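You operate a simulated robot arm through the tools that you are given. There is no shell and no other tool. Be economical: measure what you need, move in short steps, check, and stop when the job is done.

The job below is to be done with a simulated robot arm. You get a single attempt, and the scene is never put back.

TASK
Take the pad and leave it on the ply stack on the top of the lay-up bench.
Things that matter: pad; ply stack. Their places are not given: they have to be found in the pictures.

It is judged by the outcome, as a careful person would: the job done as asked, and still so three seconds after it is handed in. It fails if anything else is knocked over, pushed out of place, dropped, spilled or broken.

THE ROBOT
A 6-joint arm with a two-finger parallel gripper, fixed in place. Base frame: the origin is at the foot of the arm, x ahead of it, y to its left, z up; the work surface is at about z = 0. Lengths are in mm, angles in degrees, forces in N, time in s.
With the tool pointing down near the work surface it reaches from about 180 to 460 mm from the base axis. Its first joint turns from -70.0 to 70.0 degrees. Payload 1.9 kg.
The TCP is the grasp point between the finger pads, 23 mm short of the fingertips. In the tool frame z runs along the fingers and y along their closing line. Largest opening 94 mm; finger width 38, thickness 10; the body of the gripper, 54 by 96 mm, starts 39 mm behind the TCP.
Orientation is that of the tool frame in the base frame, as a unit quaternion [x, y, z, w]. With the fingers straight down and closing along the base's y, the tool's x points along the base's -x, its y along +y and its z along -z.

THE INTERFACE
- The arm moves only by the tool drive_tool. Its argument "targets" is one flat list of numbers, 5 for each row, row after row: the gripper command, from -1 (fully open) to 1 (shut), values between in proportion, then the shift along the base's x, y, z in m, then the turn about the base's z in degrees. In form: [fingers, x, y, z, twist, fingers, x, y, z, twist, ...]. A call has 1 to 10 rows; each row is the pose to reach, as a shift and turn from the pose commanded when the call began. Rows are played at 5 a second. More than 50 mm and 8.6 degrees between two rows, or a gripper value outside its range, and nothing of the call is played. A pose out of reach is approached as far as the arm can. The call stops where the force on the tool passes 40 N (or 10 N more than at its start, if that is more) or the arm is blocked; 0.2 s more then pass. Each finger travels about 108 mm/s and halts on what it meets, pressing with about 44 N; the grip force reading is that of the motor and also rises with nothing between the fingers. The clock runs only during rows and for 0.2 s after the last one: add rows that repeat a pose to give the fingers time. It gives the time, the measured TCP pose, the force on the tool (base axes), the opening and the grip force at its end, in the units of the frame above (readings bear some noise).
- Cameras (640 x 400 px; columns grow to the right, rows downward): "scene" is fixed at [56.5, 316.4, 412.4]; the picture's right is [-0.72, -0.70, 0.00], its down [-0.39, 0.40, -0.83] and it looks along [0.58, -0.60, -0.55] (base axes); focal length 275 px, centre (320, 200). "wrist" rides on the gripper at [-39, 0, -44] in the tool frame; the picture's right is [0.00, -1.00, 0.00], its down [0.97, 0.00, -0.24] and it looks along [0.24, 0.00, 0.97] (tool axes); focal length 218 px, centre (320, 200).
- get_image(camera): a new picture of that camera. The clock stands still meanwhile.
- measure_at(camera, pixels): there is no depth. For up to 12 entries [column, row, z] of the newest picture of that camera ("zoom" is the newest enlarged one), the place [x, y] in the base frame at which the ray of that pixel passes the height z, good to about 2 mm, but the place of the scene camera against the robot may be out by one fixed shift of up to 18 mm in any direction. The clock stands still meanwhile.
- enlarge(camera, box): a new picture of the part [left, top, right, bottom] of that camera's present view, enlarged. The clock stands still meanwhile.
- close_job(): hands the job in; it is judged then, once.

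Work in short steps. Measure before you move; look again where a grasp or a placing could have gone wrong, and mend it. You have 60 turns and 30 pictures in all, those below and enlarged ones among them. Open the gripper and draw the arm clear of the work before you hand the job in, unless the task says otherwise; then end with one line.

The tools are called after "Call:" as name(argument=value, ...) on one line, values as JSON. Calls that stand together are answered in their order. drive_tool: Moves the arm, as the interface text tells. Its arguments: {"type":"object","properties":{"targets":{"type":"array","items":{"type":"number"}}},"required":["targets"]} The other tools are called the same way: get_image (camera) takes a picture; measure_at (camera, pixels) gives the place at which the rays of pixels pass given heights; enlarge (camera, box) takes an enlarged picture of a part of a camera's view; close_job () hands the job in.

At the start:

```text
time: 0.0
tcp_pos: [372.7, 3.5, 262.2]
ee_rot: [0.0, 1.0, 0.0, 0.0]
force: [0.1, 1.0, -0.9]
grip_width: 94.1
grip_force: 0.1
```

scene: 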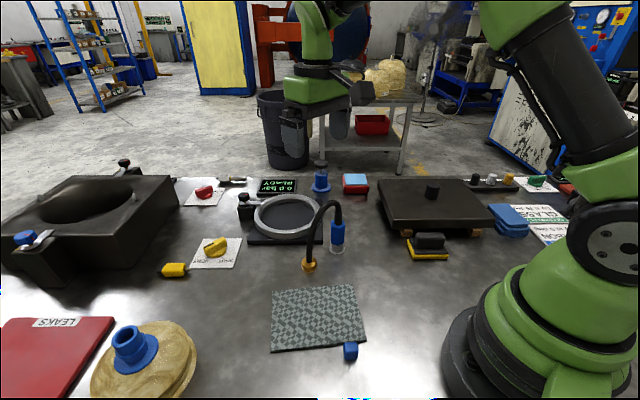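
wrist: 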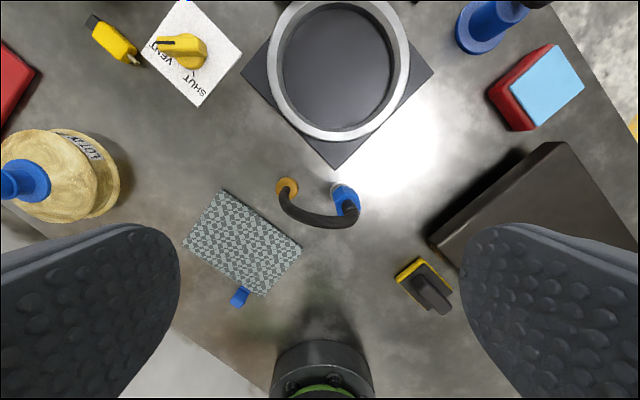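

The wrist view shows a woven patterned sheet near (243,242), which could be the ply stack, and a yellow/black handled item near (425,285), which could be the pad. I'll enlarge both areas to identify them.

Call:
enlarge(camera="scene", box=[340, 150, 580, 300])

Call:
enlarge(camera="scene", box=[220, 240, 420, 365])

Call:
enlarge(camera="wrist", box=[170, 160, 470, 347])

Call:
enlarge(camera="scene", box=[140, 150, 380, 300])

```text
2.67 times, centred on (460, 225) of scene
```

zoom: 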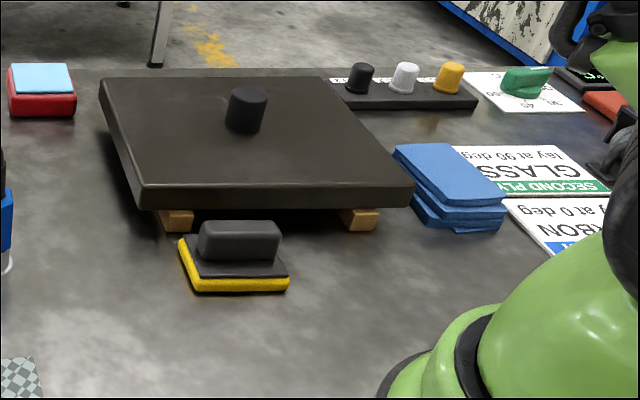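

```text
3.20 times, centred on (320, 302) of scene
```

zoom: 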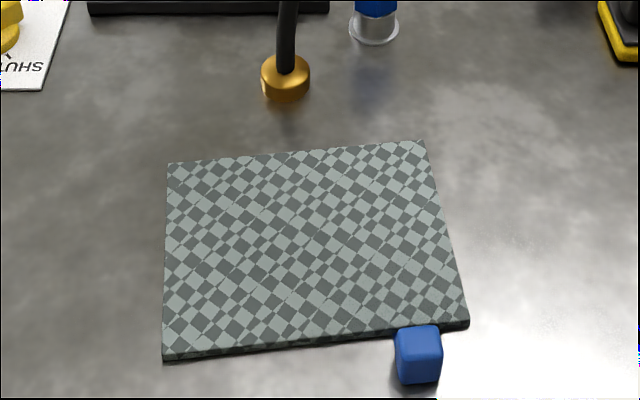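

```text
2.13 times, centred on (320, 254) of wrist
```

zoom: 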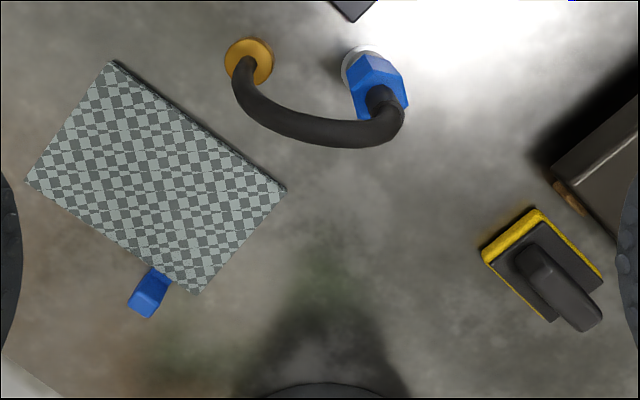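

```text
2.67 times, centred on (260, 225) of scene
```

zoom: 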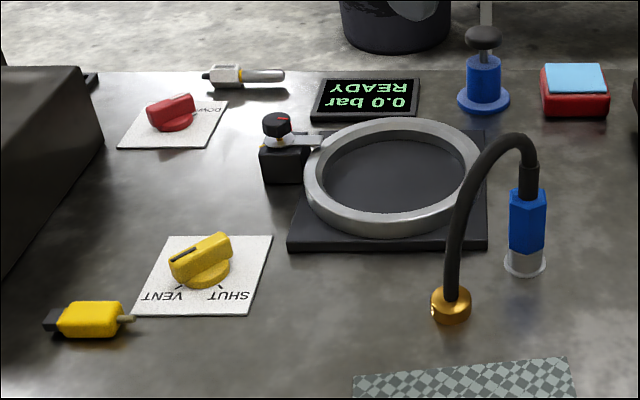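

The yellow-soled black block with the handle looks like the pad, and the woven sheet looks like the ply stack. I'll measure their corners with the wrist camera at plausible heights, and the pad in the scene view to compare.

Call:
measure_at(camera="wrist", pixels=[[396, 280, 5], [422, 258, 5], [452, 291, 12], [428, 310, 12], [418, 276, 35], [447, 312, 35], [223, 189, 6], [183, 244, 6], [261, 297, 6], [304, 248, 6], [430, 243, 0], [239, 297, 10]])

Call:
measure_at(camera="scene", pixels=[[407, 240, 8], [413, 259, 0], [448, 258, 0], [414, 233, 35], [443, 234, 35], [415, 248, 14], [445, 248, 14], [272, 352, 0], [366, 342, 5], [272, 291, 6], [353, 284, 6], [393, 228, 0]])

Call:
enlarge(camera="scene", box=[390, 215, 470, 265])

```text
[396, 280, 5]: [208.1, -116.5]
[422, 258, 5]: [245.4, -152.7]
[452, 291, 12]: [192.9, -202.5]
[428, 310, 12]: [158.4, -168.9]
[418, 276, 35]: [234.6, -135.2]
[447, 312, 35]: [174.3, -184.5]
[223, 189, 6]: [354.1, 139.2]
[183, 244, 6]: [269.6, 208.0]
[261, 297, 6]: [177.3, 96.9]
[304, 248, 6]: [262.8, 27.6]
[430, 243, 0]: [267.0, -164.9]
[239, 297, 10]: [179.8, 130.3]
```

```text
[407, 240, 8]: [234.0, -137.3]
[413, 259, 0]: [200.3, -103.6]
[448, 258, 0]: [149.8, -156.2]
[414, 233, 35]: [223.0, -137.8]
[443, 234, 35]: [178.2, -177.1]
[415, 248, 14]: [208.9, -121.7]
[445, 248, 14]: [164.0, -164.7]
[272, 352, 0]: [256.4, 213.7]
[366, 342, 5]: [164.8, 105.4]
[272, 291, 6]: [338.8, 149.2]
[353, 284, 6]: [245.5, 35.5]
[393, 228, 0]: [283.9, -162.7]
```

```text
8.00 times, centred on (430, 240) of scene
```

zoom: 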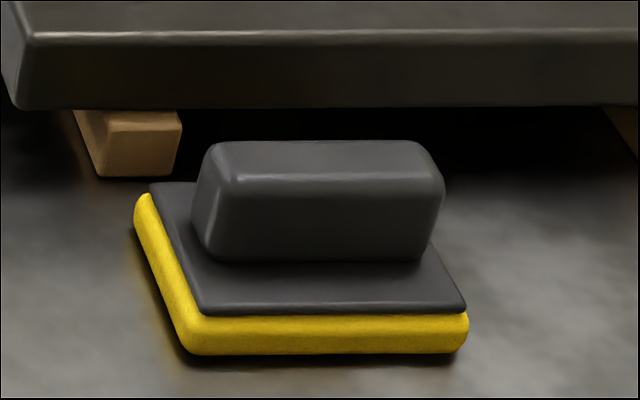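

The wrist view puts the pad centre near (202,-160), with its long axis about 46° from base x. The scene camera disagrees by about (+13,-8). I'll move above the pad and turn so the closing line runs along the handle's length.

Call:
drive_tool(targets=[-1, -0.025, -0.025, -0.01, -7, -1, -0.05, -0.05, -0.02, -14, -1, -0.08, -0.08, -0.03, -21, -1, -0.11, -0.11, -0.04, -28, -1, -0.14, -0.135, -0.06, -36, -1, -0.171, -0.163, -0.08, -43.5, -1, -0.171, -0.163, -0.09, -43.5])

Call:
get_image(camera="wrist")

```text
time: 1.6
tcp_pos: [202.6, -160.0, 172.0]
ee_rot: [0.371, 0.929, 0.001, 0.0]
force: [0.2, -0.3, 0.5]
grip_width: 94.0
grip_force: 0.0
```

```text
22 pictures are left
```

wrist: 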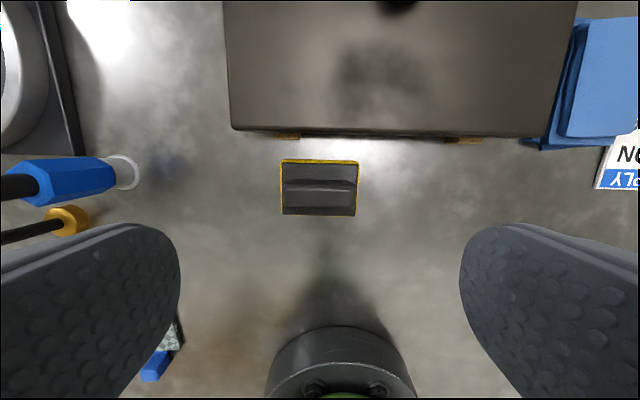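

The alignment is good: the pad spans about (281–358, 160–216) with its handle parallel to the closing line. I'll enlarge to get the handle's extents and check clearance to the hose fitting.

Call:
enlarge(camera="wrist", box=[240, 120, 400, 220])

Call:
measure_at(camera="wrist", pixels=[[281, 161, 8], [358, 161, 8], [282, 216, 14], [356, 216, 14], [281, 178, 35], [358, 178, 35], [283, 215, 35], [355, 215, 35], [125, 172, 0], [68, 222, 0], [232, 130, 40], [300, 138, 25]])

```text
4.00 times, centred on (320, 170) of wrist
```

zoom: 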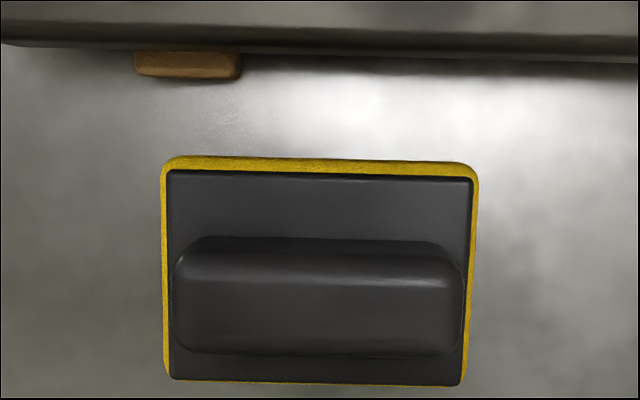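

```text
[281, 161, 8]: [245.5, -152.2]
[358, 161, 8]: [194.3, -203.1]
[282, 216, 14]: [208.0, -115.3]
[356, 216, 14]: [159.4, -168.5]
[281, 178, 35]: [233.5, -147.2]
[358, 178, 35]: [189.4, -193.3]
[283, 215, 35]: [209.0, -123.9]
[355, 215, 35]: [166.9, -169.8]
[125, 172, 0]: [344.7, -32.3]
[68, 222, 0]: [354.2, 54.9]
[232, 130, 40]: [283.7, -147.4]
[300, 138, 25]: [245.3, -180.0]
```

The handle covers zoom cols 172–465, rows 237–357. It seems to be about 64 mm long, from z≈12 to z≈34. I'll measure its ends and edges.

Call:
measure_at(camera="zoom", pixels=[[319, 240, 14], [319, 355, 30], [319, 355, 14], [172, 310, 25], [465, 310, 25], [319, 160, 8], [316, 383, 8]])

```text
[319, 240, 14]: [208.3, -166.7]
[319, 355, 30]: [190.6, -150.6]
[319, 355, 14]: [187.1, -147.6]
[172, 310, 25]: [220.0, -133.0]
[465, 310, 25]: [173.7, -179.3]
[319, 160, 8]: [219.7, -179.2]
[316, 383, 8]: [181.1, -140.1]
```

The handle centre is near (200,-158.5). I'll step down until the TCP is at about z=40, with the fingertips just above the pad's base plate, and stay open.

Call:
drive_tool(targets=[-1, -0.0025, 0.001, -0.04, 0, -1, -0.0025, 0.001, -0.08, 0, -1, -0.0025, 0.001, -0.11, 0, -1, -0.0025, 0.001, -0.125, 0, -1, -0.0025, 0.001, -0.132, 0])

Call:
get_image(camera="wrist")

Call:
enlarge(camera="scene", box=[370, 190, 498, 270])

```text
time: 2.8
tcp_pos: [198.7, -156.7, 40.3]
ee_rot: [0.37, 0.929, -0.001, 0.0]
force: [1.0, -0.9, 0.0]
grip_width: 94.0
grip_force: 0.0
```

```text
20 pictures are left
```

wrist: 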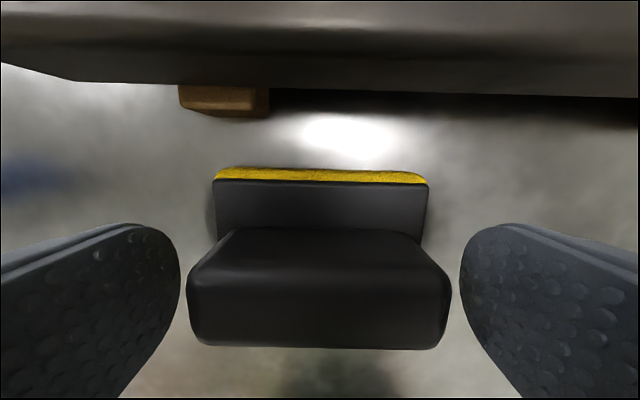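

```text
5.00 times, centred on (434, 230) of scene
```

zoom: 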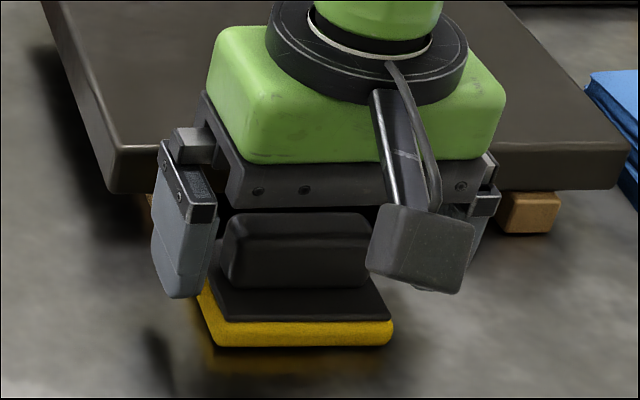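

The handle (187–450 px) sits centrally between the fingers and nothing is touching. I'll close on it and wait for the grip.

Call:
drive_tool(targets=[-0.3, 0, 0, -0.001, 0, 0.2, 0, 0, -0.001, 0, 1, 0, 0, -0.001, 0, 1, 0, 0, -0.001, 0, 1, 0, 0, -0.001, 0])

```text
time: 4.0
tcp_pos: [198.2, -158.2, 40.1]
ee_rot: [0.371, 0.929, 0.0, 0.0]
force: [0.2, 1.1, 5.5]
grip_width: 59.6
grip_force: 43.8
```

The fingers stopped at 59.6 mm with 44 N, so the handle is held. I'll lift straight up and look.

Call:
drive_tool(targets=[1, 0, 0, 0.01, 0, 1, 0, 0, 0.03, 0, 1, 0, 0, 0.07, 0, 1, 0, 0, 0.11, 0, 1, 0, 0, 0.15, 0])

Call:
get_image(camera="wrist")

Call:
get_image(camera="scene")

```text
time: 5.2
tcp_pos: [199.1, -158.6, 191.3]
ee_rot: [0.37, 0.929, 0.0, 0.0]
force: [0.6, 0.0, -1.2]
grip_width: 59.6
grip_force: 44.2
```

```text
18 pictures are left
```

wrist: 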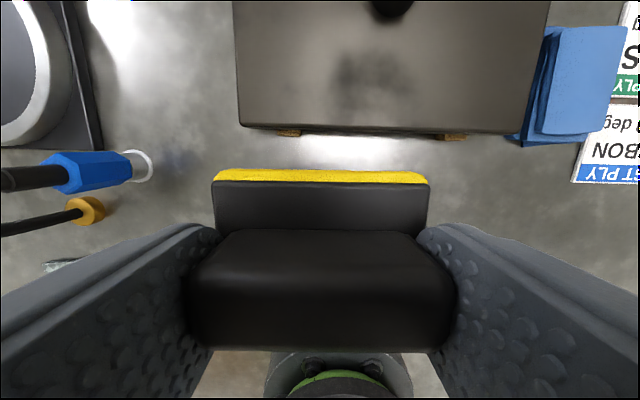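

```text
17 pictures are left
```

scene: 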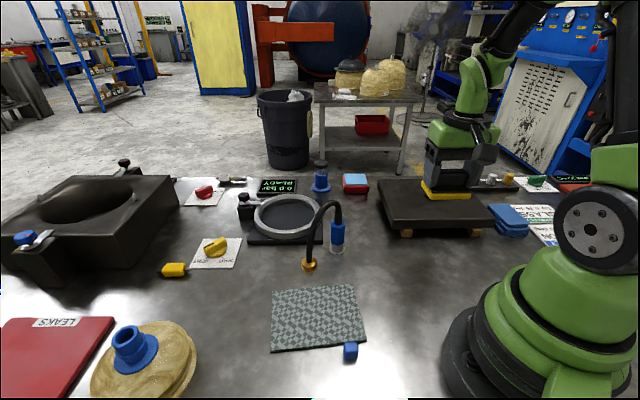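

The pad is held level. Before placing, I'll look closely at the two candidate stacks: the woven one at (318,318) and the blue one at (508,220).

Call:
enlarge(camera="scene", box=[300, 310, 390, 366])

Call:
enlarge(camera="scene", box=[480, 190, 576, 250])

Call:
enlarge(camera="wrist", box=[480, 0, 640, 200])

```text
7.11 times, centred on (345, 338) of scene
```

zoom: 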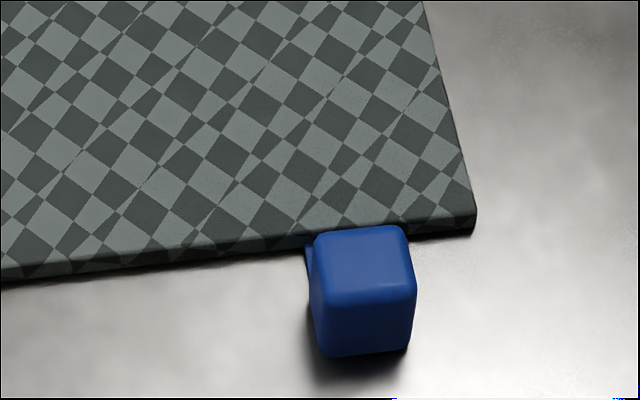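

```text
6.67 times, centred on (528, 220) of scene
```

zoom: 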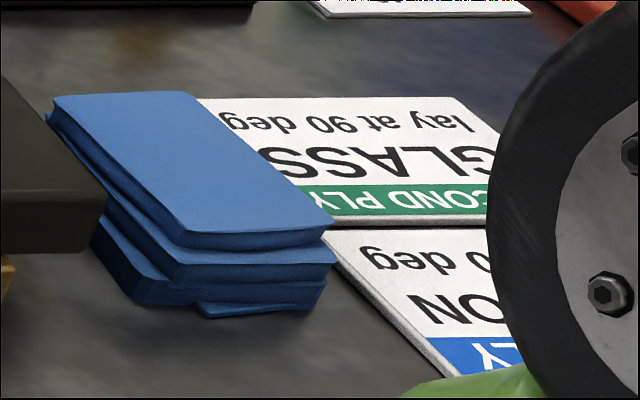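

```text
2.00 times, centred on (560, 100) of wrist
```

zoom: 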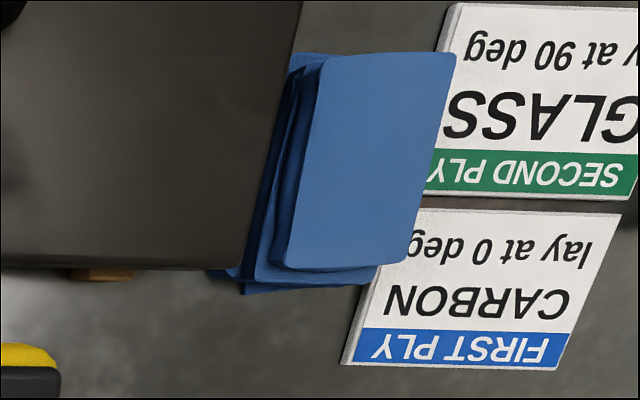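

The blue pile is folded wipes, and the woven slab with the blue pull-tab is the ply stack, centred near (266,118). I'll carry the pad there at height in short rows, turning 4° to line up with its edges.

Call:
drive_tool(targets=[1, 0.005, 0.02, 0, 0, 1, 0.012, 0.05, 0, 1, 1, 0.02, 0.085, 0, 1, 1, 0.028, 0.12, 0, 2, 1, 0.037, 0.155, 0, 2, 1, 0.046, 0.19, 0, 3, 1, 0.054, 0.225, 0, 3, 1, 0.061, 0.255, 0, 4, 1, 0.066, 0.277, 0, 4, 1, 0.066, 0.277, 0, 4])

Call:
get_image(camera="scene")

Call:
get_image(camera="wrist")

```text
time: 7.4
tcp_pos: [264.9, 118.5, 188.8]
ee_rot: [0.339, 0.941, 0.0, 0.0]
force: [0.0, -0.2, -0.6]
grip_width: 59.4
grip_force: 44.0
```

```text
13 pictures are left
```

scene: 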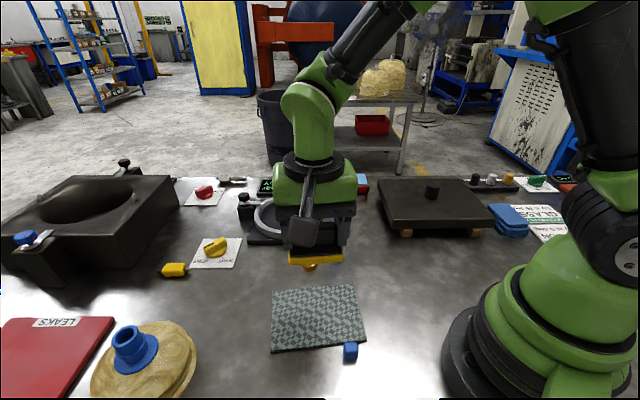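

```text
12 pictures are left
```

wrist: 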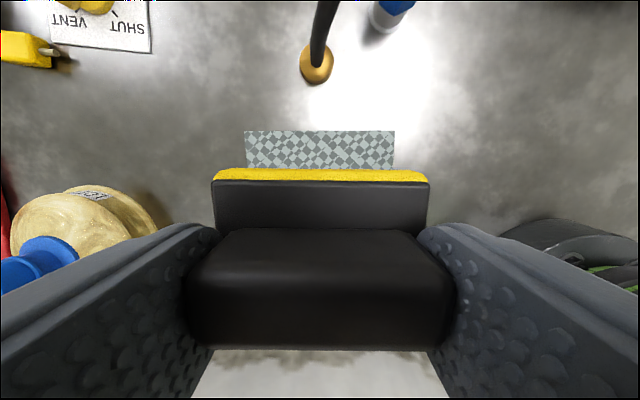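

The far edge of the stack shows at (245–395, row 131). I'll measure its corners to confirm the centring.

Call:
measure_at(camera="wrist", pixels=[[245, 131, 6], [395, 131, 6], [317, 64, 10]])

```text
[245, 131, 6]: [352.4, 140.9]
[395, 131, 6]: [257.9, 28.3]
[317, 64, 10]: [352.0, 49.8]
```

The stack centre comes out near (264,118), directly under the pad. The pad sole should touch at TCP z≈45, so I'll descend to about 60 first.

Call:
drive_tool(targets=[1, 0, 0, -0.035, 0, 1, 0, 0, -0.07, 0, 1, 0, 0, -0.1, 0, 1, 0, 0, -0.12, 0, 1, 0, 0, -0.13, 0])

Call:
enlarge(camera="scene", box=[240, 250, 400, 350])

```text
time: 8.6
tcp_pos: [266.4, 116.3, 59.5]
ee_rot: [0.337, 0.941, 0.0, 0.0]
force: [0.7, -0.3, -0.7]
grip_width: 59.5
grip_force: 43.9
```

```text
4.00 times, centred on (320, 300) of scene
```

zoom: 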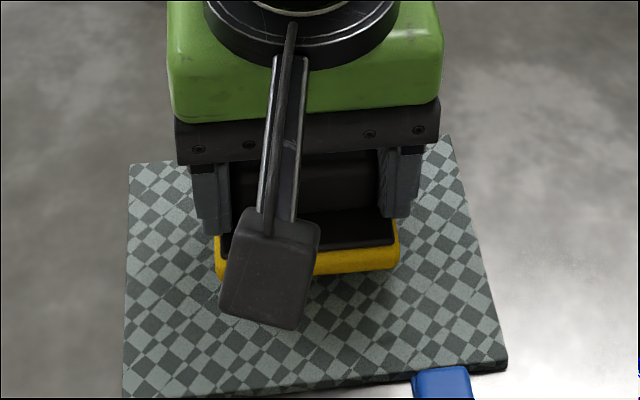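

The pad is centred over the stack with roughly 14 mm to go. I'll lower in small steps and watch the force.

Call:
drive_tool(targets=[1, 0, 0, -0.004, 0, 1, 0, 0, -0.007, 0, 1, 0, 0, -0.009, 0, 1, 0, 0, -0.011, 0, 1, 0, 0, -0.012, 0])

```text
time: 9.8
tcp_pos: [265.6, 117.9, 48.5]
ee_rot: [0.338, 0.941, 0.0, 0.0]
force: [-0.5, -0.7, -0.1]
grip_width: 59.2
grip_force: 43.7
```

There is no contact yet at z=48.5, so I'll go on 1 mm at a time.

Call:
drive_tool(targets=[1, 0, 0, -0.001, 0, 1, 0, 0, -0.002, 0, 1, 0, 0, -0.002, 0, 1, 0, 0, -0.003, 0, 1, 0, 0, -0.003, 0])

```text
time: 11.0
tcp_pos: [265.2, 117.9, 46.1]
ee_rot: [0.337, 0.941, 0.001, 0.0]
force: [-0.5, -3.6, 12.7]
grip_width: 59.3
grip_force: 44.1
```

The vertical force has risen to 12.7 N at z=46, so the pad rests on the stack. I'll open slowly in place.

Call:
drive_tool(targets=[0.1, 0, 0, 0.0005, 0, -0.3, 0, 0, 0.0005, 0, -0.7, 0, 0, 0.0005, 0, -1, 0, 0, 0.0005, 0, -1, 0, 0, 0.0005, 0])

Call:
get_image(camera="wrist")

```text
time: 12.2
tcp_pos: [265.9, 116.8, 45.0]
ee_rot: [0.338, 0.941, 0.0, 0.0]
force: [-0.4, -0.2, 0.0]
grip_width: 94.0
grip_force: 0.0
```

```text
10 pictures are left
```

wrist: 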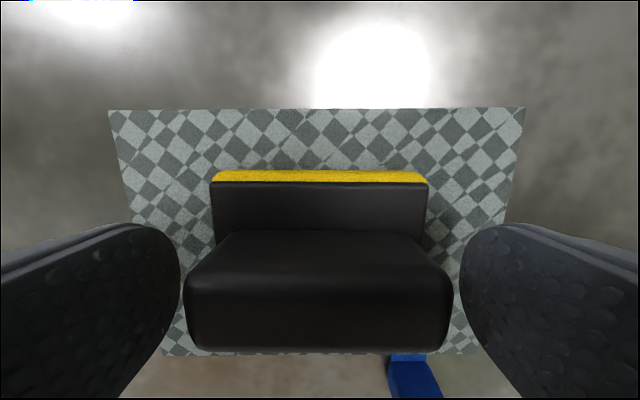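

The fingers are open (94 mm) and clear of the handle, with the pad flat on the stack. I'll rise straight up, then draw back sideways away from it.

Call:
drive_tool(targets=[-1, 0, 0, 0.02, 0, -1, 0, 0, 0.06, 0, -1, 0, 0, 0.1, 0, -1, 0, 0, 0.15, 0, -1, 0, 0, 0.19, 0, -1, 0, -0.04, 0.2, 0, -1, 0, -0.08, 0.2, 0, -1, 0, -0.12, 0.2, 0, -1, 0, -0.12, 0.2, 0])

Call:
get_image(camera="scene")

```text
time: 14.2
tcp_pos: [265.3, -1.5, 244.8]
ee_rot: [0.338, 0.941, 0.0, 0.0]
force: [0.6, -1.1, 0.0]
grip_width: 93.9
grip_force: 0.0
```

```text
9 pictures are left
```

scene: 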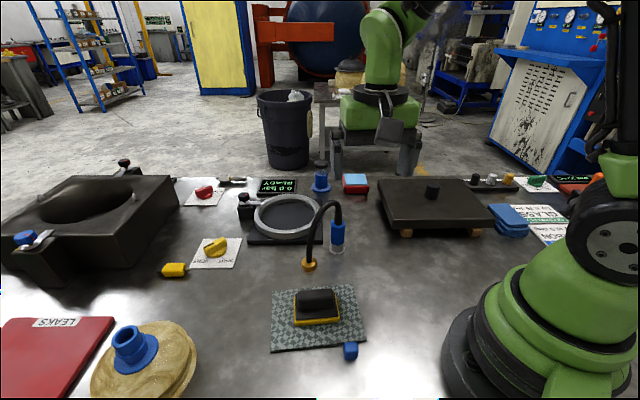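

The pad sits flat in the middle of the ply stack at (317,306). Everything else is where it started and the arm is clear, so I'll hand the job in.

Call:
close_job()

```text
The job is handed in.
```

The pad is resting flat in the middle of the woven ply stack, nothing else on the bench was moved, and the gripper is open and clear.
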